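You operate a simulated robot arm through the tools that you are given. There is no shell and no other tool. Be economical: measure what you need, move in short steps, check, and stop when the job is done.

Carry out the task below with a simulated two-armed robot. There is one attempt and no reset: what you move stays moved.

Task
Tighten bolt B of the hall table with the blue hex key.
Fine: then key back in its holder, olive tin shut. Where these are worked on the way, their far stop is far enough and under half their travel is too little: lid of the olive tin.

The check looks at the end state, three seconds after you hand in, the way a careful person would. Anything else that was tipped, shoved, dropped, spilled or broken makes it a failure. Lids that push on must go on centred and level and be pressed home; caps that screw on are set level and turned clockwise until they are tight.

Robot
Two 7-joint arms with two-finger parallel grippers on one trunk, on a base that drives. Base frame: it is fixed to the floor where the robot stands at the start and does not move with it; the origin is under the middle of the robot, x ahead of it, y to its left, z up; the surface under the hand at the start is at about z = 1320. Units: mm, degrees, N and s.
The left shoulder is at the start at [48, 210, 1221], the right one opposite. With the tool pointing down near the work surface each hand reaches from about 100 to 840 mm from the robot's upright axis, wherever it stands, measured 20 degrees to its own side. Places, roughly: blue key holder [600, 100, 900]; bolt a [500, 2100, 800]; bolt b [500, 1300, 800]; lid of the olive tin [600, 0, 1000]; red key holder [600, 0, 900]; socket of bolt b [500, 1300, 800]. Payload 4.4 kg a hand.
The tool frame of a hand sits at the grasp point between the pads (the TCP): z along the fingers, y along the line on which they close. The tips reach 23 mm beyond it. Largest opening 94 mm; finger width 38, thickness 10; the body of the gripper, 54 by 96 mm, starts 39 mm behind the TCP.
Orientation is told as [roll, pitch, yaw] about the base's x, y, z axes, in that order, counted from this pose: with the fingers straight down and closing along the base's y, the tool's x points along the base's -x, its y along +y and its z along -z.

Tools
- The arms move only by the tool apply_moves. It takes "left_series", "right_series" or both (then of equal length, played together; a hand with none holds still); each is one flat list of numbers, 6 for each row, row after row: the shift along the base's x, y, z in m, then the turn, a rotation vector about the base's x, y, z in rad. In form: [x, y, z, rx, ry, rz, x, y, z, rx, ry, rz, ...]. A call has 1 to 12 rows; each row shifts and turns the commanded pose from where the row before left it. "left_jaw" and "right_jaw" are, for a hand that has rows, the gripper command, from -1 (shut) to 1 (fully open), values between in proportion, set as the call begins (left out, the last holds). A row lasts 0.2 s, in which the tool goes at most 50 mm and 8.6 degrees; a call with a longer step from one row to the next is refused whole, and so is a gripper value outside its range. Where a pose cannot be reached the arm comes as near as it can. A force on the tool above 70 N (or 10 N above the force at the start of the call, whichever is more), or a blocked arm, ends the call early, and 0.2 s more pass. Each finger travels about 108 mm/s and halts on what it meets, pressing with about 37 N; the grip force reading is that of the motor and also rises with nothing between the fingers. The clock runs only during rows and for 0.2 s after the last one: add rows that do not move to give the fingers time. It gives the time, the measured TCP pose, the force on the tool (base axes), the opening and the grip force at its end, in the units of the frame above (readings bear some noise), with the torque about the TCP (base axes, N m) and any sound that the robot's microphone picked up.
- Cameras (640 x 400 px; columns grow to the right, rows downward): "scene" is now at [159, 9.4, 1430]; the picture's right is [0.09, -1.00, 0.00], its down [-0.21, -0.02, -0.98] and it looks along [0.97, 0.08, -0.21] (base axes); focal length 214 px, centre (320, 200). "left" rides on the left gripper at [86, -16, -75] in its tool frame; the picture's right is [0.18, 0.98, 0.00], its down [-0.58, 0.11, -0.81] and it looks along [-0.79, 0.15, 0.59] (tool axes); focal length 243 px, centre (320, 200). "right" rides on the right gripper at [86, 16, -74] in its tool frame; the picture's right is [-0.18, 0.98, 0.00], its down [-0.58, -0.11, -0.81] and it looks along [-0.79, -0.15, 0.59] (tool axes); focal length 243 px, centre (320, 200). There is no depth. A picture from a camera that has moved, and an enlarged one, comes with that camera's place and axes in the base frame and with its lens.
- capture(camera): a new picture of that camera. It takes no simulated time.
- raise_lower(by): slides the trunk up (or, below 0, down) by that many mm; the arms and the scene camera ride with it, the base frame stays. It gives what a move gives, with no picture.
- base_move(legs): drives the robot by 1 to 6 legs, each [ahead, left, turn to the left] in mm, mm and degrees, along the robot's own axes; the way and the turn of a leg run together, so that a leg with both is an arc; at most 1500 mm and 180 degrees a leg. The arms and the cameras ride along, it lands a little off, and it stops where it bumps. It gives what a move gives.
- pan_tilt(pan, tilt): turns the head with the scene camera to pan (to the left, within 80 degrees either way) and tilt (down, from -29 to 69), counted from straight ahead of the robot. It gives what a move gives.
- zoom(camera, box): a new picture of the part [left, top, right, bottom] of that camera's present view, enlarged. It takes no simulated time.
- hand_in(): hands the job in; it is judged then, once.

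Go step by step. Nothing tells you exact positions but the pictures and the camera data: compare them with the known pose of the tool, close in by small moves and look again before you grip or let go. The budget is 120 turns and 108 pictures, counting those below and the enlarged ones. Unless the task says otherwise, let go and move clear before handing in, and close with one line.

The tools are called after "Emit:" by a JSON object that holds its "method" and its "body". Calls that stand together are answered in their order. apply_moves: Moves the arms, as the interface text tells. Its arguments: {"type":"object","properties":{"left_series":{"type":"array"},"left_jaw":{"type":"number"},"right_series":{"type":"array"},"right_jaw":{"type":"number"}},"required":[]} The other tools are called the same way: raise_lower (by) slides the trunk up or down; base_move (legs) drives the base; pan_tilt (pan, tilt) turns the head that bears the scene camera; capture (camera) takes a picture; zoom (camera, box) takes an enlarged picture of a part of a camera's view; hand_in () hands the job in.

At the start:

```text
time: 0.0
left_tcp_pos: [326.3, 131.3, 1446.2]
left_ee_rot: [-0.1, -0.1, 0.1]
left_force: [-0.3, -0.2, -0.5]
left_torque: [0.01, -0.03, 0.03]
left_finger_gap: 93.9
left_grip_force: 0.0
right_tcp_pos: [481.9, -162.7, 1330.6]
right_ee_rot: [0.1, -0.1, -0.1]
right_force: [-0.1, 0.5, -0.2]
right_torque: [-0.03, 0.02, 0.01]
right_finger_gap: 94.0
right_grip_force: 0.1
trunk travel left (down, up): [-300.0, 263.0]
robot x, y, heading: [1.0, 2.2, 0.1]
head pan, tilt: [5.0, 12.5]
```

scene: 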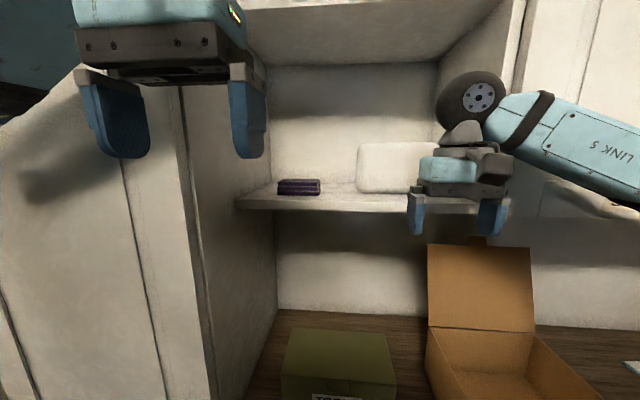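
right: 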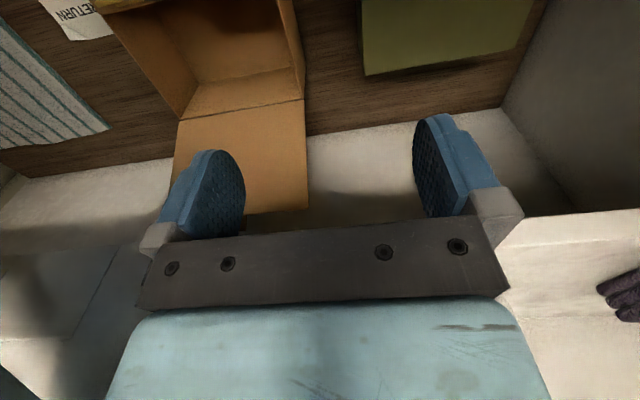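
left: 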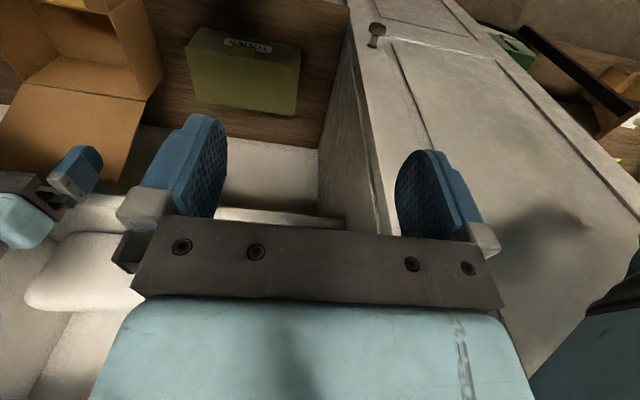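

I see a cabinet ahead with an olive box on a lower surface and an orange open box beside it. I'll tilt the head down and look left to find the key holders and the table.

Emit:
{"method": "pan_tilt", "body": {"pan": 0, "tilt": 50}}

Emit:
{"method": "capture", "body": {"camera": "scene"}}

Emit:
{"method": "pan_tilt", "body": {"pan": 75, "tilt": 30}}

Emit:
{"method": "capture", "body": {"camera": "scene"}}

```text
time: 1.0
left_tcp_pos: [326.6, 131.9, 1447.3]
left_ee_rot: [-0.1, -0.2, 0.2]
left_force: [0.4, -1.0, -0.2]
left_torque: [0.0, -0.01, -0.01]
left_finger_gap: 93.8
left_grip_force: 0.1
right_tcp_pos: [483.2, -163.1, 1331.9]
right_ee_rot: [0.0, -0.1, -0.1]
right_force: [-0.1, -0.2, -0.1]
right_torque: [-0.03, 0.02, -0.01]
right_finger_gap: 94.1
right_grip_force: 0.1
trunk travel left (down, up): [-300.0, 263.0]
robot x, y, heading: [0.8, 1.4, 0.4]
head pan, tilt: [0.0, 50.0]
```

```text
104 pictures are left
camera scene: at [143.4, 1.2, 1372.3], right [0.0, -1.0, 0.0], down [-0.76, 0.0, -0.65], along [0.65, 0.0, -0.76], focal length 214 px, centre (320, 200)
```

scene: 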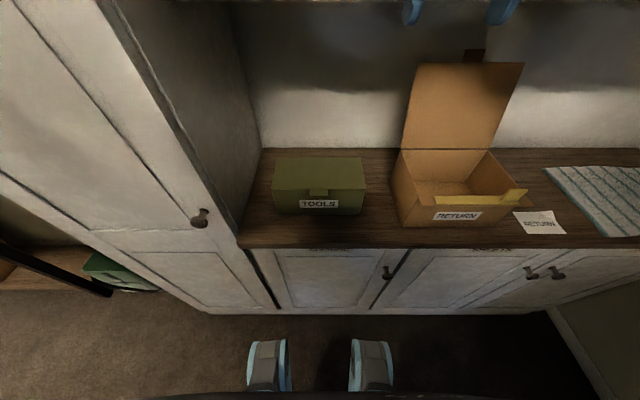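

```text
time: 2.5
left_tcp_pos: [325.7, 132.0, 1447.0]
left_ee_rot: [-0.2, -0.2, 0.1]
left_force: [-0.2, 0.3, 0.1]
left_torque: [0.01, -0.01, -0.01]
left_finger_gap: 93.8
left_grip_force: 0.0
right_tcp_pos: [481.6, -162.5, 1330.6]
right_ee_rot: [0.0, -0.1, 0.0]
right_force: [0.4, -0.4, -0.4]
right_torque: [0.0, -0.02, -0.01]
right_finger_gap: 94.0
right_grip_force: 0.1
trunk travel left (down, up): [-300.0, 263.0]
robot x, y, heading: [-0.1, -1.8, -0.1]
head pan, tilt: [75.0, 30.0]
```

```text
103 pictures are left
camera scene: at [89.6, 88.6, 1401.6], right [0.97, -0.26, 0.0], down [-0.13, -0.48, -0.87], along [0.23, 0.84, -0.5], focal length 214 px, centre (320, 200)
```

scene: 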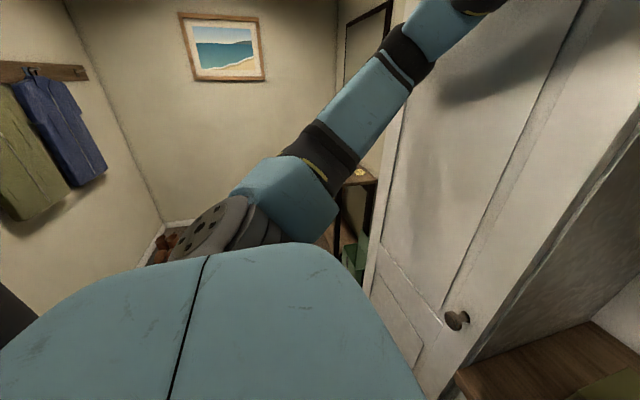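

The olive tin is labelled TOOLS and probably holds both keys. I'll look more closely at it.

Emit:
{"method": "pan_tilt", "body": {"pan": 0, "tilt": 45}}

Emit:
{"method": "zoom", "body": {"camera": "scene", "box": [230, 100, 410, 260]}}

Emit:
{"method": "zoom", "body": {"camera": "scene", "box": [380, 60, 640, 280]}}

```text
time: 4.0
left_tcp_pos: [325.3, 130.4, 1446.0]
left_ee_rot: [-0.1, -0.3, 0.1]
left_force: [-0.1, -0.5, -0.5]
left_torque: [0.0, -0.01, -0.03]
left_finger_gap: 93.8
left_grip_force: 0.0
right_tcp_pos: [482.8, -162.4, 1329.8]
right_ee_rot: [0.0, -0.1, 0.1]
right_force: [1.2, -0.5, 0.3]
right_torque: [-0.03, -0.01, -0.01]
right_finger_gap: 93.7
right_grip_force: 0.1
trunk travel left (down, up): [-300.0, 263.0]
robot x, y, heading: [0.9, -0.4, -0.2]
head pan, tilt: [0.0, 45.0]
```

```text
2.50 times, centred on (320, 180) of scene
camera zoom: at [147.5, 1.3, 1379.2], right [0.0, -1.0, 0.0], down [-0.71, 0.0, -0.71], along [0.71, 0.0, -0.71], focal length 536 px, centre (320, 250)
```

zoom: 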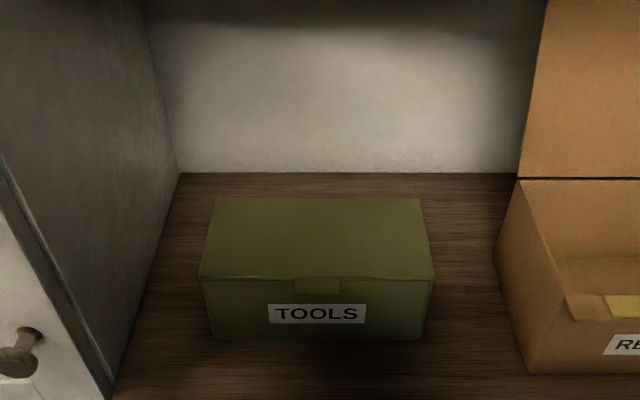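

```text
1.82 times, centred on (510, 170) of scene
camera zoom: at [147.5, 1.3, 1379.2], right [0.0, -1.0, 0.0], down [-0.71, 0.0, -0.71], along [0.71, 0.0, -0.71], focal length 390 px, centre (-26, 254)
```

zoom: 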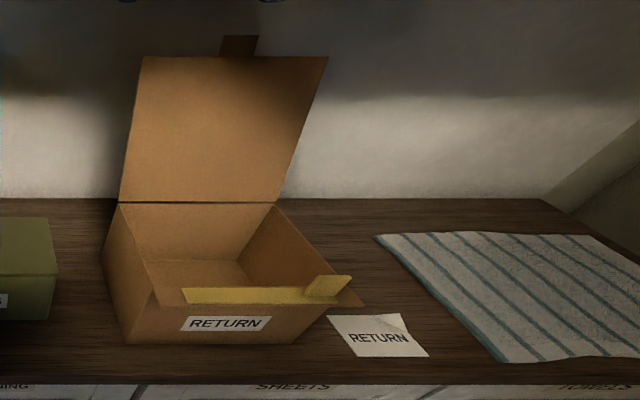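

The two-view fix puts the tin's lid top at z≈1000, x 490–612, y −110 to 118, with the counter near z 900. I'll bring the left hand in front of the tin to inspect the tab.

Emit:
{"method": "apply_moves", "body": {"left_series": [0.0, -0.0146, -0.0429, 0, 0, 0, 0.0, -0.0146, -0.0429, 0, 0, 0, 0.0, -0.0146, -0.0429, 0, 0, 0, 0.0, -0.0146, -0.0429, 0, 0, 0, 0.0, -0.0146, -0.0429, 0, 0, 0, 0.0, -0.0146, -0.0429, 0, 0, 0, 0.0, -0.0146, -0.0429, 0, 0, 0, 0.0, -0.0146, -0.0429, 0, 0, 0, 0.03, -0.0146, -0.035, 0, 0, 0]}}

Emit:
{"method": "capture", "body": {"camera": "left"}}

Emit:
{"method": "capture", "body": {"camera": "scene"}}

```text
time: 6.2
left_tcp_pos: [319.4, 17.4, 1091.6]
left_ee_rot: [0.7, -4.7, 6.0]
left_force: [0.0, -0.5, -0.1]
left_torque: [0.02, 0.03, 0.03]
left_finger_gap: 93.8
left_grip_force: 0.0
right_tcp_pos: [444.0, -139.2, 1345.6]
right_ee_rot: [0.9, -2.6, 5.4]
right_force: [0.5, 0.7, -0.4]
right_torque: [0.0, 0.02, 0.01]
right_finger_gap: 94.0
right_grip_force: 0.1
trunk travel left (down, up): [-300.0, 263.0]
robot x, y, heading: [-5.4, 0.9, 5.1]
head pan, tilt: [0.0, 45.0]
stopped in row 9 (left hand): the arm was blocked; the commanded pose is now the measured one
```

```text
100 pictures are left
camera left: at [230.8, -10.1, 1158.6], right [-0.29, 0.96, 0.0], down [0.5, 0.15, 0.85], along [0.82, 0.24, -0.52], focal length 243 px, centre (320, 200)
```

left: 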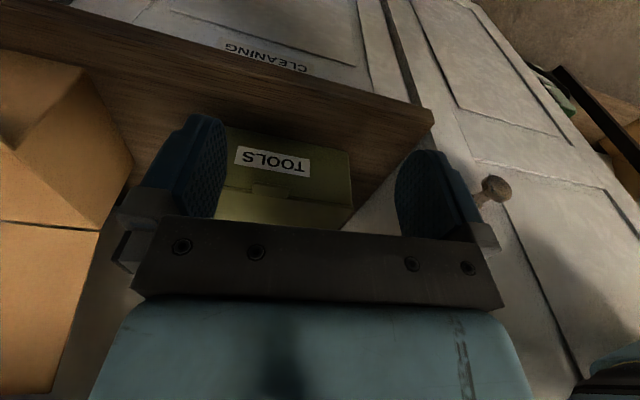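

```text
99 pictures are left
camera scene: at [92.9, -7.6, 1382.6], right [0.1, -1.0, -0.02], down [-0.67, -0.05, -0.74], along [0.74, 0.08, -0.67], focal length 214 px, centre (320, 200)
```

scene: 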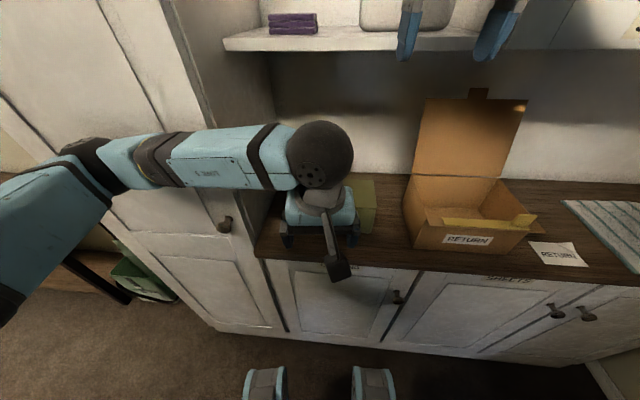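

The left elbow pressed against the tall cabinet door and nudged the base around, so I'll back the base off from it.

Emit:
{"method": "base_move", "body": {"legs": [[-150, 0, 0]]}}

Emit:
{"method": "capture", "body": {"camera": "scene"}}

```text
time: 7.5
left_tcp_pos: [212.6, 18.2, 1073.3]
left_ee_rot: [-0.1, -1.2, 5.5]
left_force: [-0.4, -0.5, 0.5]
left_torque: [0.01, -0.01, -0.01]
left_finger_gap: 94.1
left_grip_force: 0.0
right_tcp_pos: [348.5, -131.4, 1328.5]
right_ee_rot: [0.1, 0.0, 5.1]
right_force: [0.4, -0.5, 0.0]
right_torque: [0.04, 0.03, -0.02]
right_finger_gap: 94.0
right_grip_force: 0.1
trunk travel left (down, up): [-300.0, 263.0]
robot x, y, heading: [-147.6, -15.6, 5.1]
head pan, tilt: [0.0, 45.0]
```

```text
98 pictures are left
camera scene: at [1.3, 1.3, 1378.9], right [0.09, -1.0, 0.0], down [-0.7, -0.06, -0.71], along [0.7, 0.06, -0.71], focal length 214 px, centre (320, 200)
```

scene: 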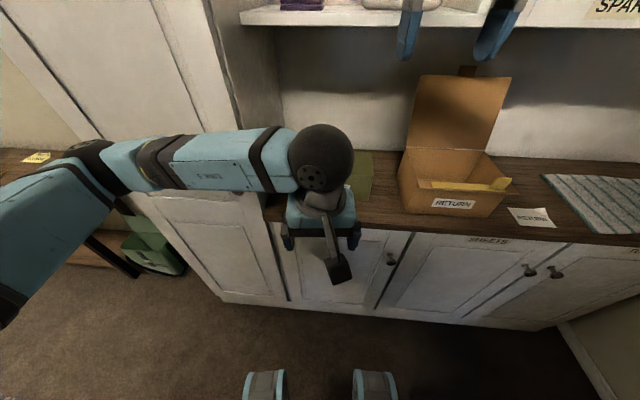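

The left elbow flares outward and would foul the tall cabinet, so the right hand suits the tin better. I'll tuck the left hand aside, straighten the robot and shift left.

Emit:
{"method": "apply_moves", "body": {"left_series": [0, 0.04, 0, 0, 0, 0, 0, 0.04, 0, 0, 0, 0, 0, 0.04, 0, 0, 0, 0, 0, 0.04, 0, 0, 0, 0, 0, 0.04, 0, 0, 0, 0]}}

Emit:
{"method": "base_move", "body": {"legs": [[0, 0, -5.1], [0, 135, 0]]}}

Emit:
{"method": "capture", "body": {"camera": "scene"}}

```text
time: 8.7
left_tcp_pos: [213.5, 220.8, 1071.5]
left_ee_rot: [-0.1, -1.2, 5.6]
left_force: [-1.4, -0.1, 0.9]
left_torque: [-0.04, -0.01, 0.0]
left_finger_gap: 94.0
left_grip_force: 0.0
right_tcp_pos: [349.0, -130.2, 1331.1]
right_ee_rot: [0.0, -0.1, 5.1]
right_force: [0.5, 1.1, 0.3]
right_torque: [-0.01, 0.01, 0.01]
right_finger_gap: 94.1
right_grip_force: 0.0
trunk travel left (down, up): [-300.0, 263.0]
robot x, y, heading: [-144.7, -14.1, 5.3]
head pan, tilt: [0.0, 45.0]
```

```text
time: 11.1
left_tcp_pos: [234.5, 322.3, 1071.6]
left_ee_rot: [-0.1, -1.2, 0.3]
left_force: [0.8, 0.1, 0.1]
left_torque: [0.01, 0.01, 0.04]
left_finger_gap: 93.8
left_grip_force: 0.0
right_tcp_pos: [336.3, -38.1, 1329.2]
right_ee_rot: [0.0, 0.0, -0.1]
right_force: [0.2, 0.8, 0.0]
right_torque: [-0.01, 0.01, 0.01]
right_finger_gap: 93.9
right_grip_force: 0.0
trunk travel left (down, up): [-300.0, 263.0]
robot x, y, heading: [-144.2, 127.8, -0.3]
head pan, tilt: [0.0, 45.0]
```

```text
97 pictures are left
camera scene: at [2.6, 125.2, 1378.8], right [0.0, -1.0, 0.0], down [-0.71, 0.0, -0.71], along [0.71, 0.0, -0.71], focal length 214 px, centre (320, 200)
```

scene: 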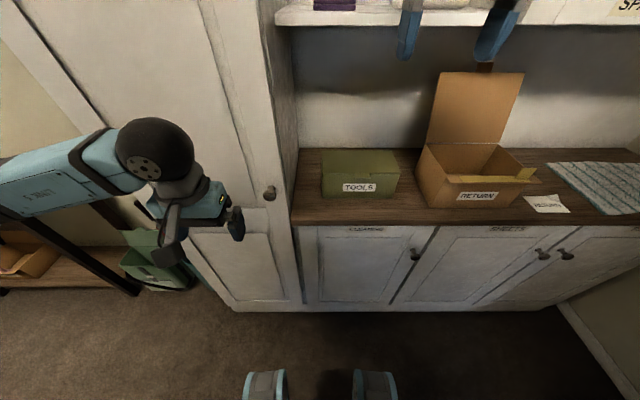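

The base is now well placed, with the tin in the open. The right hand goes down in front of the tin for a close look at the tab.

Emit:
{"method": "apply_moves", "body": {"right_series": [0.002, 0.009, -0.045, 0, 0, 0, 0.002, 0.009, -0.045, 0, 0, 0, 0.002, 0.009, -0.045, 0, 0, 0, 0.002, 0.009, -0.045, 0, 0, 0, 0.002, 0.009, -0.045, 0, 0, 0, 0.002, 0.009, -0.045, 0, 0, 0]}}

Emit:
{"method": "zoom", "body": {"camera": "right", "box": [180, 30, 460, 230]}}

Emit:
{"method": "capture", "body": {"camera": "scene"}}

```text
time: 12.5
left_tcp_pos: [234.8, 322.8, 1072.0]
left_ee_rot: [-0.1, -1.3, 0.3]
left_force: [0.9, -0.3, -0.3]
left_torque: [0.02, 0.02, 0.01]
left_finger_gap: 94.0
left_grip_force: 0.2
right_tcp_pos: [346.8, 16.1, 1058.9]
right_ee_rot: [0.0, 0.0, 0.0]
right_force: [-0.1, 0.7, 0.6]
right_torque: [0.01, -0.03, -0.02]
right_finger_gap: 93.9
right_grip_force: 0.0
trunk travel left (down, up): [-300.0, 263.0]
robot x, y, heading: [-147.3, 123.1, 0.1]
head pan, tilt: [0.0, 45.0]
```

```text
2.00 times, centred on (320, 130) of right
camera zoom: at [260.0, 33.5, 1133.9], right [0.18, 0.98, 0.0], down [0.58, -0.11, 0.81], along [0.79, -0.15, -0.59], focal length 485 px, centre (320, 340)
```

zoom: 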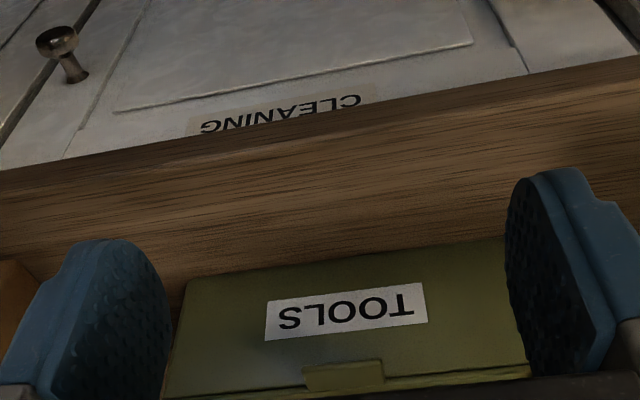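

```text
95 pictures are left
camera scene: at [3.2, 125.1, 1378.8], right [0.0, -1.0, 0.0], down [-0.71, 0.0, -0.71], along [0.71, 0.0, -0.71], focal length 214 px, centre (320, 200)
```

scene: 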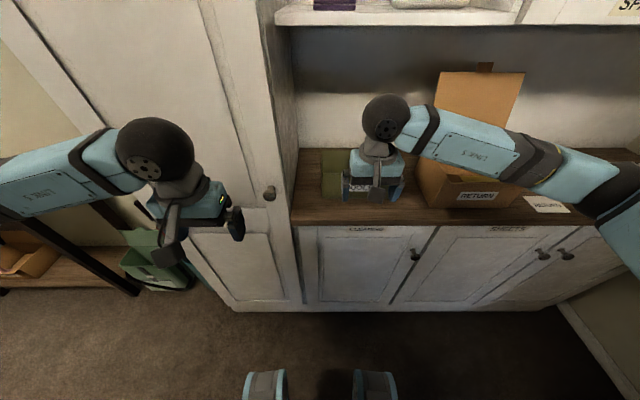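

The tab is about 45 mm wide at y≈3, but I can't yet tell whether it protrudes forward or hangs down. I'll pitch the hand up to see it from below.

Emit:
{"method": "apply_moves", "body": {"right_series": [0, 0, -0.012, 0, -0.149, 0, 0, 0, -0.012, 0, -0.149, 0, 0, 0, -0.012, 0, -0.149, 0, 0, 0, -0.012, 0, -0.149, 0, 0, 0, -0.012, 0, -0.149, 0, 0, 0, -0.012, 0, -0.149, 0, 0, 0, -0.012, 0, -0.149, 0]}}

Emit:
{"method": "capture", "body": {"camera": "right"}}

Emit:
{"method": "capture", "body": {"camera": "scene"}}

```text
time: 14.1
left_tcp_pos: [234.7, 325.5, 1071.6]
left_ee_rot: [-0.4, -1.2, 0.5]
left_force: [0.6, 0.8, -0.5]
left_torque: [-0.06, 0.01, 0.03]
left_finger_gap: 94.1
left_grip_force: 0.1
right_tcp_pos: [349.0, 20.5, 977.6]
right_ee_rot: [-0.2, -59.9, 0.4]
right_force: [0.2, -0.4, 0.6]
right_torque: [0.03, -0.05, -0.05]
right_finger_gap: 94.1
right_grip_force: 0.1
trunk travel left (down, up): [-300.0, 263.0]
robot x, y, heading: [-146.6, 125.4, -0.1]
head pan, tilt: [0.0, 45.0]
```

```text
94 pictures are left
camera right: at [240.5, 37.3, 940.1], right [0.09, 0.98, 0.16], down [-0.41, -0.11, 0.91], along [0.91, -0.15, 0.39], focal length 243 px, centre (320, 200)
```

right: 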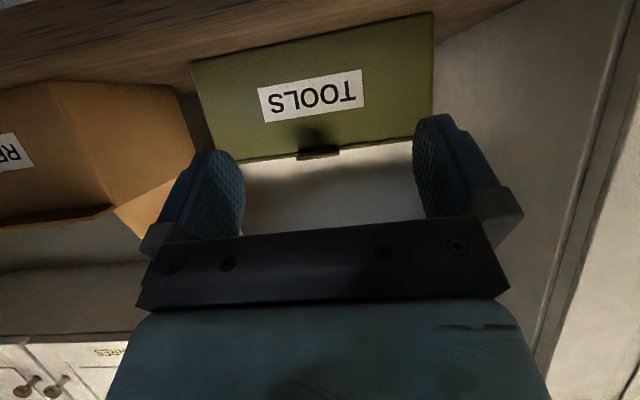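

```text
93 pictures are left
camera scene: at [2.5, 130.4, 1378.9], right [0.0, -1.0, 0.0], down [-0.71, 0.0, -0.71], along [0.71, 0.0, -0.71], focal length 214 px, centre (320, 200)
```

scene: 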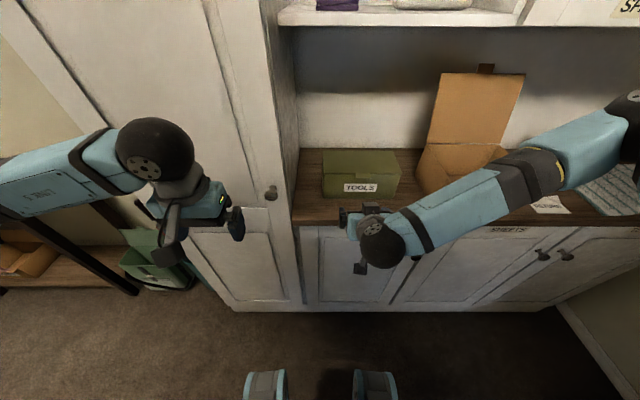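

From below, the tab is a thin lip protruding ~18 mm at z≈993, y≈4. I'll close the fingers, level them horizontally and set them just under the lip.

Emit:
{"method": "apply_moves", "body": {"right_series": [0, -0.004, -0.006, 0, -0.131, 0, 0, -0.004, -0.006, 0, -0.131, 0, 0, -0.004, -0.006, 0, -0.131, 0, 0.0, -0.004, -0.004, 0, -0.131, 0, 0.03, 0, 0, 0, 0, 0, 0.03, 0, 0, 0, 0, 0, 0.02, 0, 0, 0, 0, 0], "right_jaw": -1}}

Emit:
{"method": "capture", "body": {"camera": "right"}}

Emit:
{"method": "zoom", "body": {"camera": "scene", "box": [270, 110, 450, 250]}}

```text
time: 15.7
left_tcp_pos: [234.1, 321.8, 1072.6]
left_ee_rot: [0.0, -1.3, 0.3]
left_force: [0.1, -0.2, -0.4]
left_torque: [0.0, 0.01, 0.0]
left_finger_gap: 94.1
left_grip_force: 0.0
right_tcp_pos: [405.9, 75.3, 1003.1]
right_ee_rot: [14.0, -89.7, -14.3]
right_force: [0.0, -0.4, -0.3]
right_torque: [0.02, 0.0, -0.01]
right_finger_gap: 0.1
right_grip_force: 37.3
right hand out of reach, approached as far as the arm can: row 2, 3, 4, 5, 6, 7
trunk travel left (down, up): [-300.0, 263.0]
robot x, y, heading: [-145.5, 124.0, -0.2]
head pan, tilt: [0.0, 45.0]
```

```text
92 pictures are left
camera right: at [332.5, 93.3, 916.5], right [0.01, 0.98, 0.19], down [-0.8, -0.11, 0.59], along [0.6, -0.15, 0.79], focal length 243 px, centre (320, 200)
```

right: 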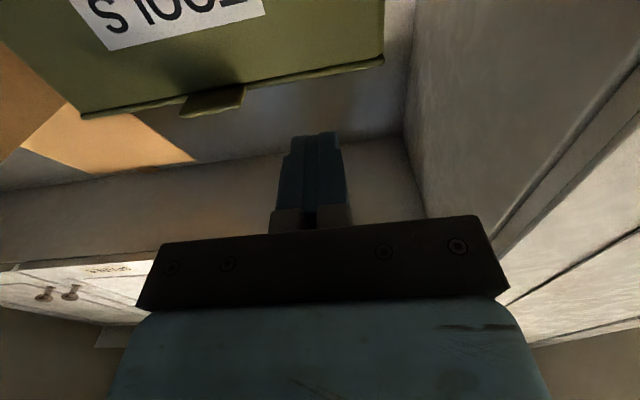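

```text
2.86 times, centred on (360, 180) of scene
camera zoom: at [2.8, 124.8, 1378.8], right [0.0, -1.0, 0.0], down [-0.71, 0.0, -0.71], along [0.71, 0.0, -0.71], focal length 613 px, centre (206, 257)
```

zoom: 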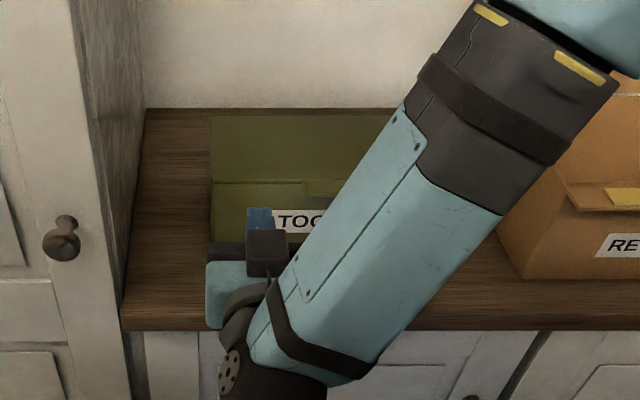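

Pitch −90 is out of reach here. I'll back out to the −60 pitch, which should still hook the lip, and lower the trunk a bit for better wrist range.

Emit:
{"method": "apply_moves", "body": {"right_series": [-0.04, 0, 0, 0, 0, 0, -0.04, 0, 0, 0, 0, 0, 0, 0.004, 0.005, 0, 0.131, 0, 0, 0.004, 0.005, 0, 0.131, 0, 0, 0.004, 0.005, 0, 0.131, 0, 0, 0.004, 0.005, 0, 0.131, 0]}}

Emit:
{"method": "raise_lower", "body": {"by": -120}}

Emit:
{"method": "capture", "body": {"camera": "scene"}}

```text
time: 17.1
left_tcp_pos: [234.2, 323.0, 1073.2]
left_ee_rot: [0.0, -1.2, 0.3]
left_force: [0.0, 1.0, -0.3]
left_torque: [0.01, 0.0, -0.02]
left_finger_gap: 93.9
left_grip_force: 0.1
right_tcp_pos: [329.1, 89.7, 1021.2]
right_ee_rot: [0.2, -59.6, -0.2]
right_force: [0.9, 0.1, -0.2]
right_torque: [0.01, -0.01, 0.01]
right_finger_gap: 0.1
right_grip_force: 36.9
trunk travel left (down, up): [-300.0, 263.0]
robot x, y, heading: [-147.5, 125.0, 0.0]
head pan, tilt: [0.0, 45.0]
```

```text
time: 18.6
left_tcp_pos: [233.9, 322.7, 951.4]
left_ee_rot: [-0.1, -1.2, 0.3]
left_force: [0.9, -0.2, -0.8]
left_torque: [0.04, 0.01, -0.01]
left_finger_gap: 93.8
left_grip_force: 0.1
right_tcp_pos: [327.1, 90.3, 902.7]
right_ee_rot: [0.1, -59.8, -0.3]
right_force: [0.1, 0.4, -0.4]
right_torque: [0.01, -0.01, -0.01]
right_finger_gap: 0.3
right_grip_force: 37.3
trunk travel left (down, up): [-180.0, 383.0]
robot x, y, heading: [-146.1, 125.7, -0.2]
head pan, tilt: [0.0, 45.0]
```

```text
90 pictures are left
camera scene: at [2.4, 125.1, 1258.9], right [0.0, -1.0, 0.0], down [-0.71, 0.0, -0.71], along [0.71, 0.0, -0.71], focal length 214 px, centre (320, 200)
```

scene: 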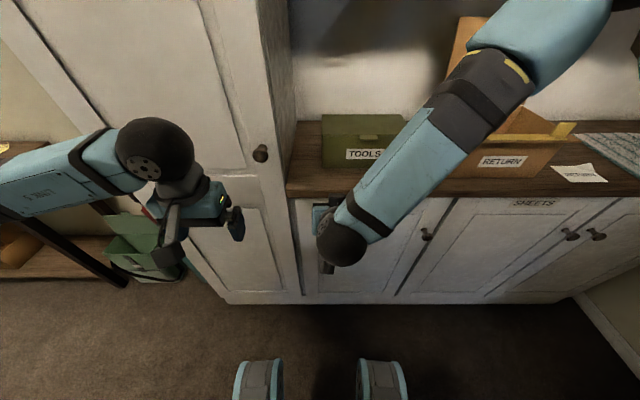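

The hand is now pitched −60 with the trunk lower. I'll move to y≈4 just below lip height and pitch a bit more.

Emit:
{"method": "apply_moves", "body": {"right_series": [0, -0.0215, 0.0125, 0, 0, 0, 0, -0.0215, 0.0125, 0, 0, 0, 0, -0.0215, 0.0125, 0, 0, 0, 0, -0.0215, 0.0125, 0, 0, 0, 0.02, 0, 0, 0, -0.1, 0, 0.02, 0, 0, 0, -0.1, 0, 0.02, 0, 0, 0, -0.1, 0]}}

Emit:
{"method": "capture", "body": {"camera": "scene"}}

Emit:
{"method": "capture", "body": {"camera": "right"}}

```text
time: 20.2
left_tcp_pos: [234.1, 321.7, 950.6]
left_ee_rot: [-0.1, -1.3, 0.2]
left_force: [-0.3, 0.3, 0.6]
left_torque: [0.04, 0.01, 0.0]
left_finger_gap: 94.0
left_grip_force: 0.0
right_tcp_pos: [387.9, 5.5, 951.1]
right_ee_rot: [0.0, -77.0, 0.1]
right_force: [-0.4, -0.8, -0.8]
right_torque: [0.04, -0.02, -0.01]
right_finger_gap: 0.0
right_grip_force: 37.1
trunk travel left (down, up): [-180.0, 383.0]
robot x, y, heading: [-149.3, 126.9, 0.0]
head pan, tilt: [0.0, 45.0]
```

```text
89 pictures are left
camera scene: at [2.8, 126.1, 1258.8], right [0.0, -1.0, 0.0], down [-0.71, 0.0, -0.71], along [0.71, 0.0, -0.71], focal length 214 px, centre (320, 200)
```

scene: 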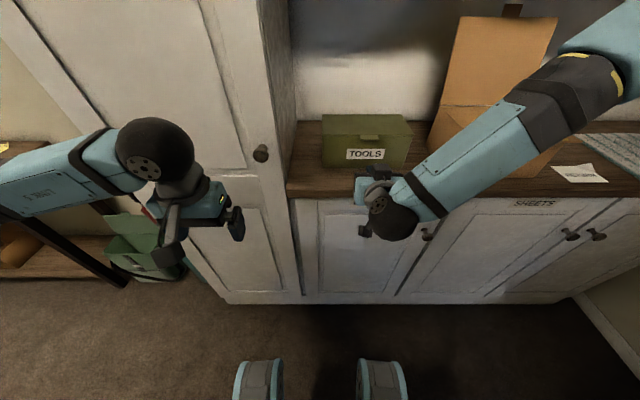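

```text
88 pictures are left
camera right: at [296.1, 23.3, 883.7], right [0.04, 0.98, 0.18], down [-0.66, -0.11, 0.75], along [0.75, -0.15, 0.64], focal length 243 px, centre (320, 200)
```

right: 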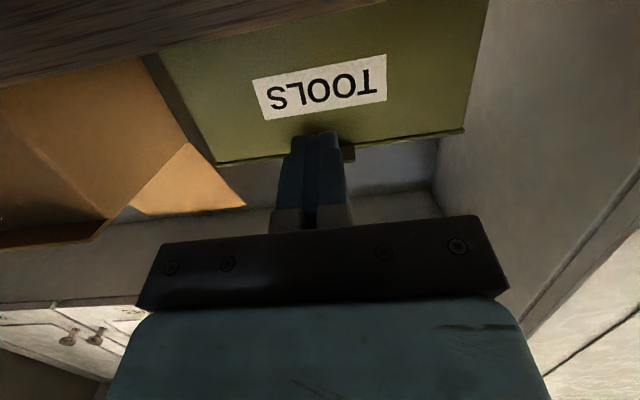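

The fingertips line up with the lip. To keep the wrist camera clear of the counter edge (x≈397) I'll use pitch −70, then slide under the lip.

Emit:
{"method": "apply_moves", "body": {"right_series": [0, 0, 0.01, 0, 0.122, 0, 0.022, 0, 0, 0, 0, 0, 0.022, 0, 0, 0, 0, 0, 0.022, 0, 0, 0, 0, 0]}}

Emit:
{"method": "capture", "body": {"camera": "right"}}

Emit:
{"method": "zoom", "body": {"camera": "scene", "box": [290, 90, 450, 230]}}

```text
time: 21.2
left_tcp_pos: [235.1, 321.8, 952.0]
left_ee_rot: [0.0, -1.2, 0.3]
left_force: [-0.4, 0.7, 0.3]
left_torque: [0.03, 0.03, 0.03]
left_finger_gap: 94.2
left_grip_force: 0.0
right_tcp_pos: [455.5, 6.1, 963.6]
right_ee_rot: [0.3, -70.0, -0.3]
right_force: [0.1, -0.6, -0.6]
right_torque: [-0.02, -0.01, 0.01]
right_finger_gap: 0.1
right_grip_force: 36.6
trunk travel left (down, up): [-180.0, 383.0]
robot x, y, heading: [-148.3, 124.2, -0.3]
head pan, tilt: [0.0, 45.0]
```

```text
87 pictures are left
camera right: at [355.0, 23.6, 908.2], right [0.06, 0.98, 0.17], down [-0.56, -0.11, 0.82], along [0.83, -0.15, 0.54], focal length 243 px, centre (320, 200)
```

right: 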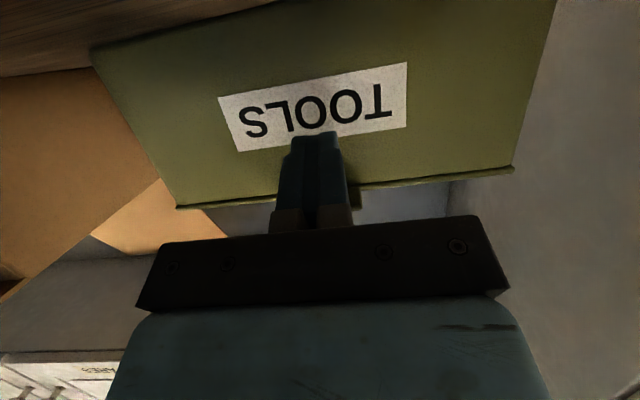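

```text
2.86 times, centred on (370, 160) of scene
camera zoom: at [3.1, 124.9, 1258.7], right [0.0, -1.0, 0.0], down [-0.71, 0.0, -0.71], along [0.71, 0.0, -0.71], focal length 613 px, centre (177, 314)
```

zoom: 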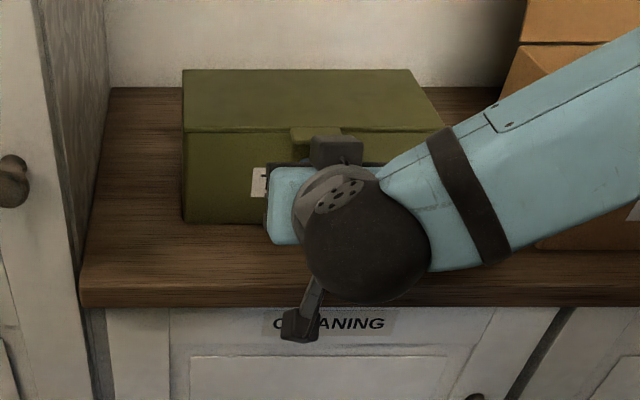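

The finger is just under the lip with the camera clear of the counter. I'll lift and follow the lid's arc.

Emit:
{"method": "apply_moves", "body": {"right_series": [0, 0, 0.012, 0, 0, 0, 0, 0, 0.012, 0, 0, 0, 0.003, 0, 0.015, 0, 0, 0, 0.006, 0, 0.02, 0, 0, 0, 0.012, 0, 0.022, 0, 0, 0, 0.014, 0, 0.022, 0, 0, 0]}}

Emit:
{"method": "capture", "body": {"camera": "scene"}}

Emit:
{"method": "capture", "body": {"camera": "right"}}

```text
time: 22.6
left_tcp_pos: [235.1, 322.1, 953.5]
left_ee_rot: [0.0, -1.2, 0.2]
left_force: [-0.7, 0.0, 0.2]
left_torque: [-0.02, 0.0, 0.01]
left_finger_gap: 94.3
left_grip_force: 0.0
right_tcp_pos: [489.1, 5.2, 1065.7]
right_ee_rot: [0.1, -70.0, 0.0]
right_force: [-1.0, -0.2, -0.5]
right_torque: [0.01, 0.04, -0.03]
right_finger_gap: 0.0
right_grip_force: 36.7
trunk travel left (down, up): [-180.0, 383.0]
robot x, y, heading: [-148.4, 123.3, -0.4]
head pan, tilt: [0.0, 45.0]
```

```text
85 pictures are left
camera scene: at [2.6, 124.9, 1258.8], right [0.0, -1.0, 0.0], down [-0.71, 0.0, -0.71], along [0.71, 0.0, -0.71], focal length 214 px, centre (320, 200)
```

scene: 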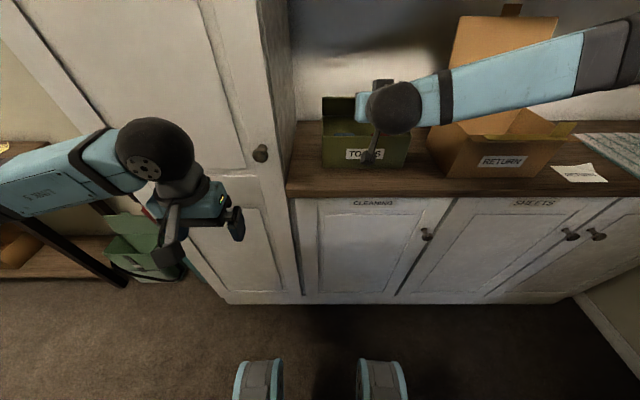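

```text
84 pictures are left
camera right: at [388.8, 22.7, 1010.5], right [0.06, 0.98, 0.17], down [-0.56, -0.11, 0.82], along [0.83, -0.15, 0.54], focal length 243 px, centre (320, 200)
```

right: 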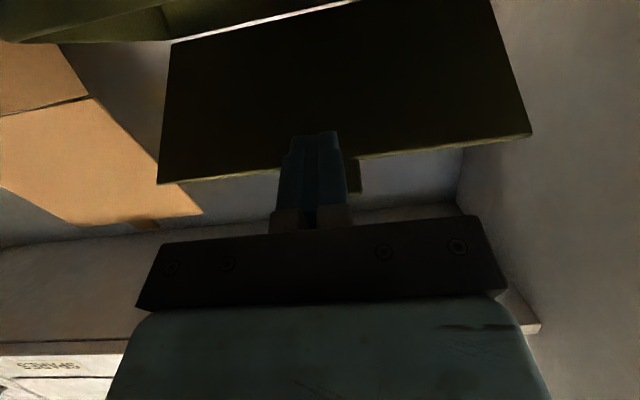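

The lid is up about 45°. I'll keep pushing it forward past vertical to its stop.

Emit:
{"method": "apply_moves", "body": {"right_series": [0.025, 0, 0.013, 0, 0, 0, 0.025, 0, 0.013, 0, 0, 0, 0.028, 0, 0.008, 0, 0, 0, 0.022, 0, -0.002, 0, 0, 0, 0.02, 0, -0.002, 0, 0, 0]}}

Emit:
{"method": "capture", "body": {"camera": "scene"}}

Emit:
{"method": "capture", "body": {"camera": "right"}}

```text
time: 23.8
left_tcp_pos: [234.1, 320.8, 952.2]
left_ee_rot: [0.0, -1.2, 0.4]
left_force: [1.3, -0.9, 0.1]
left_torque: [-0.01, -0.01, -0.01]
left_finger_gap: 93.9
left_grip_force: 0.1
right_tcp_pos: [611.0, 6.0, 1094.3]
right_ee_rot: [0.2, -69.9, -0.2]
right_force: [0.7, -0.3, -0.4]
right_torque: [0.01, -0.03, 0.0]
right_finger_gap: 0.1
right_grip_force: 37.3
trunk travel left (down, up): [-180.0, 383.0]
robot x, y, heading: [-148.1, 124.6, -0.2]
head pan, tilt: [0.0, 45.0]
```

```text
83 pictures are left
camera scene: at [3.1, 125.2, 1258.7], right [0.0, -1.0, 0.0], down [-0.71, 0.0, -0.71], along [0.71, 0.0, -0.71], focal length 214 px, centre (320, 200)
```

scene: 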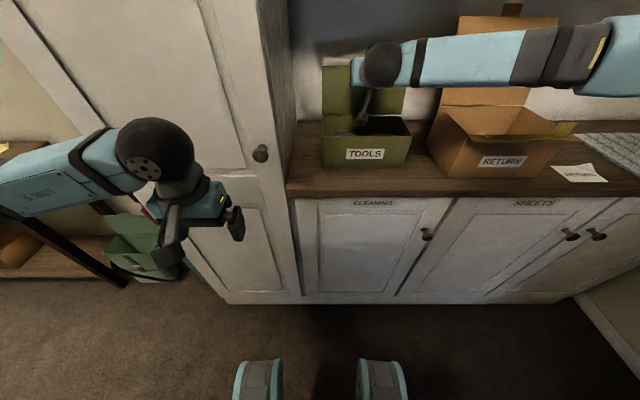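

```text
82 pictures are left
camera right: at [510.5, 23.1, 1039.9], right [0.06, 0.98, 0.17], down [-0.56, -0.11, 0.82], along [0.83, -0.15, 0.54], focal length 243 px, centre (320, 200)
```

right: 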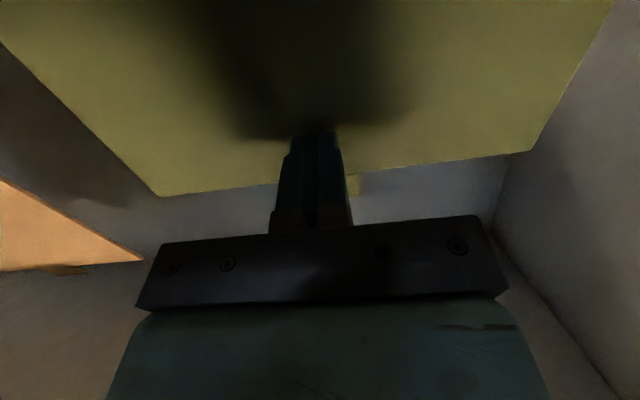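

The lid is past vertical. One more gentle push toward its stop, then I'll back away and look into the tin.

Emit:
{"method": "apply_moves", "body": {"right_series": [0.008, 0, -0.002, 0, 0, 0, 0.008, 0, -0.002, 0, 0, 0, 0.008, 0, -0.002, 0, 0, 0]}}

Emit:
{"method": "apply_moves", "body": {"right_series": [-0.03, 0, 0.01, 0, 0, 0, -0.045, 0, 0.01, 0, 0, 0, -0.045, 0, 0.01, 0, 0, 0, -0.045, 0, 0.01, 0, 0, 0, -0.045, 0, 0.01, 0, 0, 0, -0.045, 0, 0.01, 0, 0, 0]}}

Emit:
{"method": "zoom", "body": {"camera": "scene", "box": [280, 40, 440, 180]}}

```text
time: 24.6
left_tcp_pos: [233.6, 321.5, 952.5]
left_ee_rot: [-0.2, -1.3, 0.2]
left_force: [0.7, 0.2, 0.1]
left_torque: [0.0, -0.02, -0.01]
left_finger_gap: 94.0
left_grip_force: 0.0
right_tcp_pos: [633.5, 5.0, 1089.9]
right_ee_rot: [0.2, -70.0, -0.3]
right_force: [-3.4, 0.8, 4.0]
right_torque: [0.05, 0.03, 0.0]
right_finger_gap: 0.0
right_grip_force: 37.0
trunk travel left (down, up): [-180.0, 383.0]
robot x, y, heading: [-150.5, 121.1, -0.0]
head pan, tilt: [0.0, 45.0]
```

```text
time: 26.0
left_tcp_pos: [233.4, 321.7, 951.4]
left_ee_rot: [-0.2, -1.3, 0.3]
left_force: [-0.1, -0.4, 0.5]
left_torque: [-0.01, -0.01, 0.01]
left_finger_gap: 94.1
left_grip_force: 0.0
right_tcp_pos: [377.1, 3.3, 1149.8]
right_ee_rot: [0.2, -69.9, -0.1]
right_force: [-0.2, -0.2, -0.3]
right_torque: [0.0, 0.01, -0.02]
right_finger_gap: 0.0
right_grip_force: 37.6
trunk travel left (down, up): [-180.0, 383.0]
robot x, y, heading: [-145.3, 124.2, -0.0]
head pan, tilt: [0.0, 45.0]
```

```text
2.86 times, centred on (360, 110) of scene
camera zoom: at [1.9, 125.2, 1258.9], right [0.0, -1.0, 0.0], down [-0.71, 0.0, -0.71], along [0.71, 0.0, -0.71], focal length 613 px, centre (206, 457)
```

zoom: 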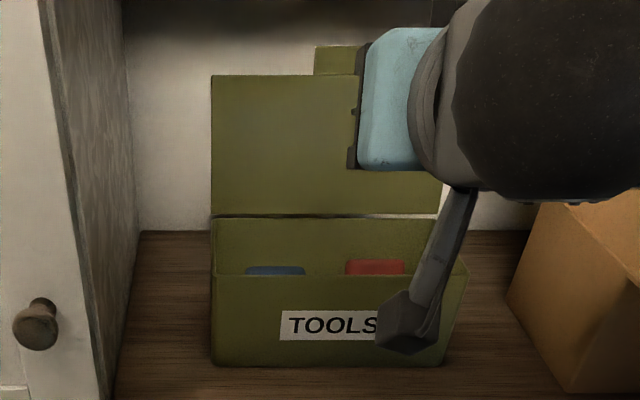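

The lid is at its stop, and I see blue and red items inside. I'll raise the trunk, point the hand down, open it and look into the tin.

Emit:
{"method": "raise_lower", "body": {"by": 160}}

Emit:
{"method": "apply_moves", "body": {"right_series": [-0.01, -0.02, 0, 0, 0.1357, 0, -0.01, -0.02, 0, 0, 0.1357, 0, -0.01, -0.02, 0, 0, 0.1357, 0, -0.01, -0.02, 0, 0, 0.1357, 0, 0, -0.02, -0.0, 0, 0.1357, 0, 0, -0.02, 0, 0, 0.1357, 0, 0, -0.02, 0, 0, 0.1357, 0, 0, -0.02, 0, 0, 0.1357, 0, 0, -0.02, 0, 0, 0.1357, 0], "right_jaw": 1}}

Emit:
{"method": "zoom", "body": {"camera": "scene", "box": [280, 80, 440, 220]}}

Emit:
{"method": "capture", "body": {"camera": "right"}}

```text
time: 27.8
left_tcp_pos: [234.0, 321.6, 1112.7]
left_ee_rot: [0.0, -1.2, 0.3]
left_force: [0.4, 0.0, -0.6]
left_torque: [0.02, 0.03, 0.0]
left_finger_gap: 94.1
left_grip_force: 0.0
right_tcp_pos: [379.3, 4.0, 1308.0]
right_ee_rot: [0.2, -70.1, -0.2]
right_force: [0.8, -0.5, 0.3]
right_torque: [0.0, -0.01, 0.0]
right_finger_gap: 0.0
right_grip_force: 37.0
trunk travel left (down, up): [-340.0, 223.0]
robot x, y, heading: [-143.1, 123.4, -0.2]
head pan, tilt: [0.0, 45.0]
```

```text
time: 29.8
left_tcp_pos: [233.7, 321.8, 1112.4]
left_ee_rot: [0.0, -1.2, 0.3]
left_force: [-0.2, -0.4, -0.7]
left_torque: [0.04, -0.01, 0.0]
left_finger_gap: 94.1
left_grip_force: 0.1
right_tcp_pos: [340.3, -176.9, 1308.6]
right_ee_rot: [0.0, 0.1, -0.1]
right_force: [-0.2, 0.4, 0.2]
right_torque: [-0.02, 0.02, -0.04]
right_finger_gap: 93.9
right_grip_force: 0.1
trunk travel left (down, up): [-340.0, 223.0]
robot x, y, heading: [-146.2, 125.0, 0.0]
head pan, tilt: [0.0, 45.0]
```

```text
2.86 times, centred on (360, 150) of scene
camera zoom: at [2.4, 124.4, 1418.9], right [0.0, -1.0, 0.0], down [-0.71, 0.0, -0.71], along [0.71, 0.0, -0.71], focal length 613 px, centre (206, 343)
```

zoom: 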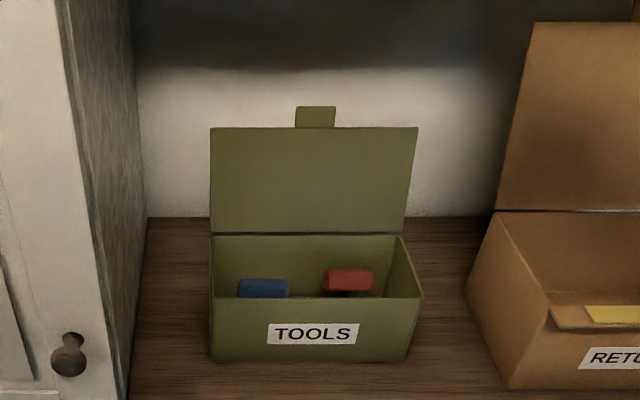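

```text
79 pictures are left
camera right: at [252.7, -159.7, 1384.3], right [0.19, 0.98, 0.0], down [0.58, -0.11, 0.8], along [0.79, -0.15, -0.59], focal length 243 px, centre (320, 200)
```

right: 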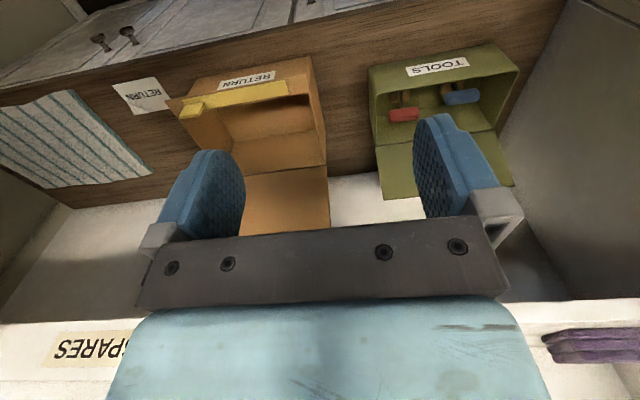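

Both T-handled keys stand in the tin, blue at front-left. I'll move the right hand above the tin's front for a close look.

Emit:
{"method": "apply_moves", "body": {"right_series": [0.015, 0.036, -0.026, 0, 0, 0, 0.015, 0.036, -0.026, 0, 0, 0, 0.015, 0.036, -0.026, 0, 0, 0, 0.015, 0.036, -0.026, 0, 0, 0, 0.015, 0.036, -0.026, 0, 0, 0, 0.015, 0.036, -0.026, 0, 0, 0]}}

Emit:
{"method": "zoom", "body": {"camera": "right", "box": [160, 0, 480, 200]}}

Emit:
{"method": "zoom", "body": {"camera": "scene", "box": [300, 110, 420, 200]}}

```text
time: 31.2
left_tcp_pos: [236.0, 323.3, 1112.1]
left_ee_rot: [0.0, -1.2, 0.2]
left_force: [-0.1, -0.4, -0.8]
left_torque: [-0.02, 0.01, 0.0]
left_finger_gap: 94.2
left_grip_force: 0.2
right_tcp_pos: [430.8, 40.9, 1150.7]
right_ee_rot: [-0.2, 0.0, -0.1]
right_force: [0.8, 0.6, 0.6]
right_torque: [-0.02, -0.01, 0.04]
right_finger_gap: 94.1
right_grip_force: 0.0
trunk travel left (down, up): [-340.0, 223.0]
robot x, y, heading: [-145.2, 126.1, -0.2]
head pan, tilt: [0.0, 45.0]
```

```text
2.00 times, centred on (320, 100) of right
camera zoom: at [343.6, 58.4, 1226.8], right [0.19, 0.98, 0.0], down [0.58, -0.11, 0.81], along [0.79, -0.15, -0.59], focal length 485 px, centre (320, 400)
```

zoom: 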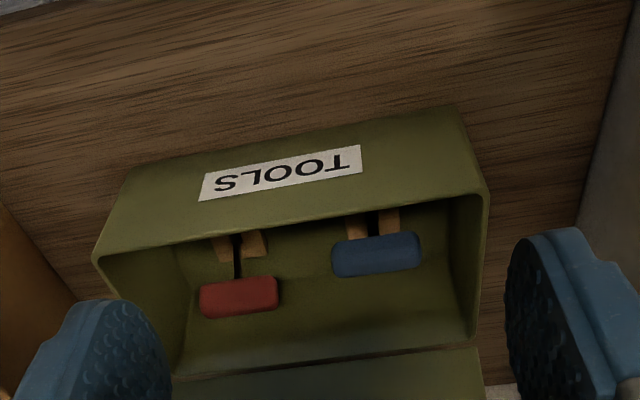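

```text
4.44 times, centred on (360, 155) of scene
camera zoom: at [3.6, 126.7, 1418.7], right [0.0, -1.0, 0.0], down [-0.71, 0.0, -0.71], along [0.71, 0.0, -0.71], focal length 953 px, centre (142, 400)
```

zoom: 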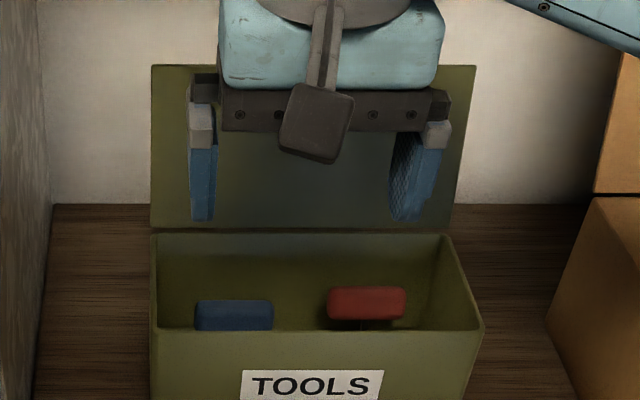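

Triangulation puts the blue handle bar (along y, ~55 mm long) at about [535, 58, 972]. I'll yaw the hand +90 so the fingers close across the bar, with a partial opening, and hover above.

Emit:
{"method": "apply_moves", "body": {"right_series": [0, 0, 0, 0, 0, 0.1428, 0, 0, 0, 0, 0, 0.1428, 0, 0, 0, 0, 0, 0.1428, 0, 0, 0, 0, 0, 0.1428, 0, 0, 0, 0, 0, 0.1428, 0, 0, 0, 0, 0, 0.1428, 0.02, 0.003, 0, 0, 0, 0.1428, 0.02, 0.003, -0.01, 0, 0, 0.1428, 0.02, 0.003, -0.015, 0, 0, 0.1428, 0.02, 0.003, -0.02, 0, 0, 0.1428, 0.024, 0.005, -0.025, 0, 0, 0.1428], "right_jaw": 0}}

Emit:
{"method": "capture", "body": {"camera": "right"}}

Emit:
{"method": "zoom", "body": {"camera": "scene", "box": [280, 80, 440, 200]}}

```text
time: 33.6
left_tcp_pos: [234.1, 322.7, 1111.9]
left_ee_rot: [0.0, -1.3, 0.2]
left_force: [0.0, -0.7, -0.4]
left_torque: [0.01, -0.02, -0.01]
left_finger_gap: 94.1
left_grip_force: 0.1
right_tcp_pos: [455.3, 45.0, 1150.5]
right_ee_rot: [0.0, 0.0, 59.8]
right_force: [-0.5, 0.4, -0.6]
right_torque: [-0.02, -0.03, -0.01]
right_finger_gap: 46.8
right_grip_force: 0.0
right hand out of reach, approached as far as the arm can: row 8, 9, 10, 11
trunk travel left (down, up): [-340.0, 223.0]
robot x, y, heading: [-146.0, 124.2, -0.1]
head pan, tilt: [0.0, 45.0]
```

```text
76 pictures are left
camera right: at [398.6, -21.3, 1224.8], right [-0.76, 0.65, 0.0], down [0.39, 0.45, 0.81], along [0.53, 0.61, -0.59], focal length 243 px, centre (320, 200)
```

right: 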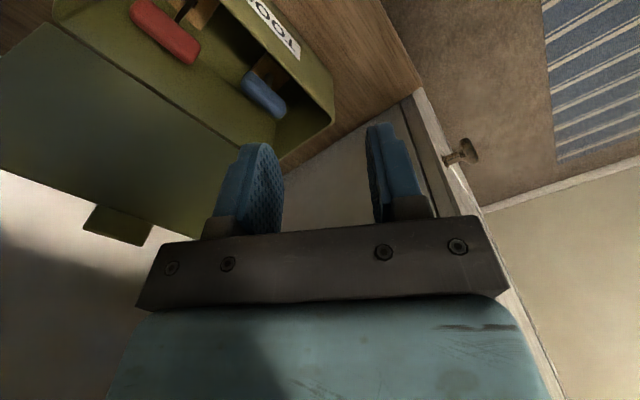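

```text
3.33 times, centred on (360, 140) of scene
camera zoom: at [2.5, 125.0, 1418.8], right [0.0, -1.0, 0.0], down [-0.71, 0.0, -0.71], along [0.71, 0.0, -0.71], focal length 715 px, centre (187, 400)
```

zoom: 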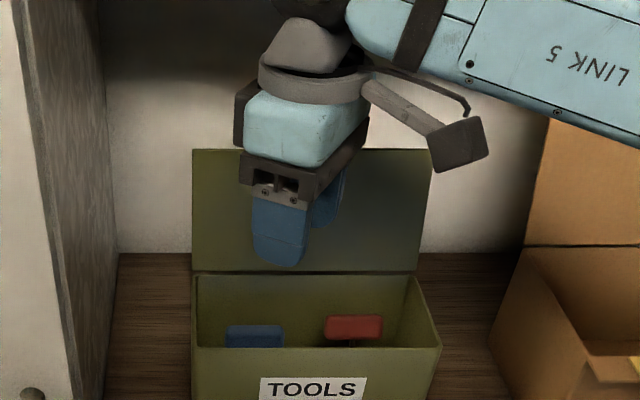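

The wall is at y≈214, so I can use yaw −90 instead (+90 is beyond the wrist limit). That leaves the rotation direction to be tested; I'll turn back the other way.

Emit:
{"method": "apply_moves", "body": {"right_series": [0, 0, 0, 0, 0, -0.145, 0, 0, 0, 0, 0, -0.145, 0, 0, 0, 0, 0, -0.145, 0, 0, 0, 0, 0, -0.145, 0, 0, 0, 0, 0, -0.145, 0, 0, 0, 0, 0, -0.145, 0, 0, 0, 0, 0, -0.145, 0, 0, 0, 0, 0, -0.145, 0, 0, 0, 0, 0, -0.145, 0, 0, 0, 0, 0, -0.145]}}

Emit:
{"method": "apply_moves", "body": {"right_series": [0, 0, 0, 0, 0, -0.145, 0, 0, 0, 0, 0, -0.145, 0, 0, 0, 0, 0, -0.145, 0, 0, 0, 0, 0, -0.145, 0, 0, 0, 0, 0, -0.145, 0, 0, 0, 0, 0, -0.145, 0, 0, 0, 0, 0, -0.145, 0, 0, 0, 0, 0, -0.145]}}

Emit:
{"method": "capture", "body": {"camera": "right"}}

Emit:
{"method": "capture", "body": {"camera": "scene"}}

```text
time: 35.8
left_tcp_pos: [234.5, 321.7, 1113.6]
left_ee_rot: [0.0, -1.2, 0.3]
left_force: [-0.2, -0.5, 0.7]
left_torque: [0.0, 0.05, 0.0]
left_finger_gap: 93.7
left_grip_force: 0.0
right_tcp_pos: [455.8, 43.5, 1151.3]
right_ee_rot: [-0.1, -0.1, -23.3]
right_force: [-0.2, -0.2, -0.6]
right_torque: [-0.03, -0.01, -0.04]
right_finger_gap: 47.0
right_grip_force: 0.0
trunk travel left (down, up): [-340.0, 223.0]
robot x, y, heading: [-143.9, 125.4, -0.2]
head pan, tilt: [0.0, 45.0]
```

```text
time: 37.6
left_tcp_pos: [233.9, 322.5, 1113.2]
left_ee_rot: [0.1, -1.2, 0.2]
left_force: [-0.2, 0.0, 0.3]
left_torque: [0.02, -0.01, -0.03]
left_finger_gap: 94.1
left_grip_force: 0.1
right_tcp_pos: [456.5, 42.8, 1150.9]
right_ee_rot: [0.0, -0.1, -89.8]
right_force: [0.5, 0.5, 0.5]
right_torque: [0.02, -0.03, -0.01]
right_finger_gap: 47.0
right_grip_force: 0.0
trunk travel left (down, up): [-340.0, 223.0]
robot x, y, heading: [-147.8, 126.4, 0.0]
head pan, tilt: [0.0, 45.0]
```

```text
74 pictures are left
camera right: at [472.1, 130.5, 1225.9], right [0.98, -0.18, 0.0], down [-0.11, -0.58, 0.81], along [-0.15, -0.79, -0.59], focal length 243 px, centre (320, 200)
```

right: 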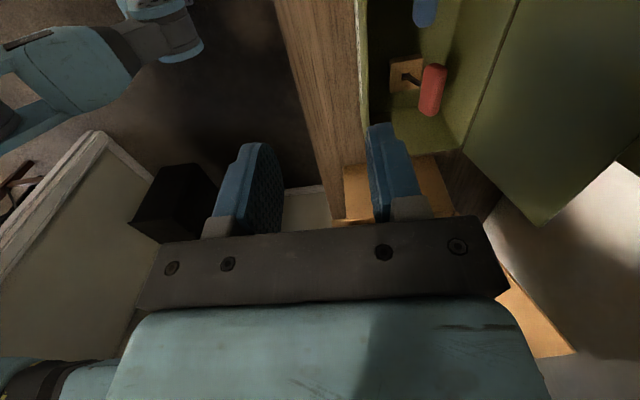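

```text
73 pictures are left
camera scene: at [2.6, 125.1, 1418.8], right [0.0, -1.0, 0.0], down [-0.71, 0.0, -0.71], along [0.71, 0.0, -0.71], focal length 214 px, centre (320, 200)
```

scene: 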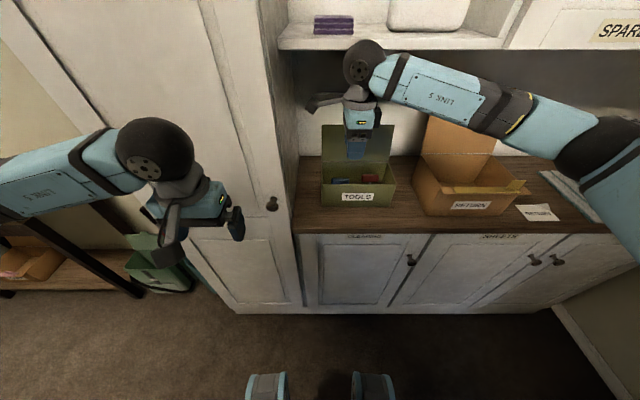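

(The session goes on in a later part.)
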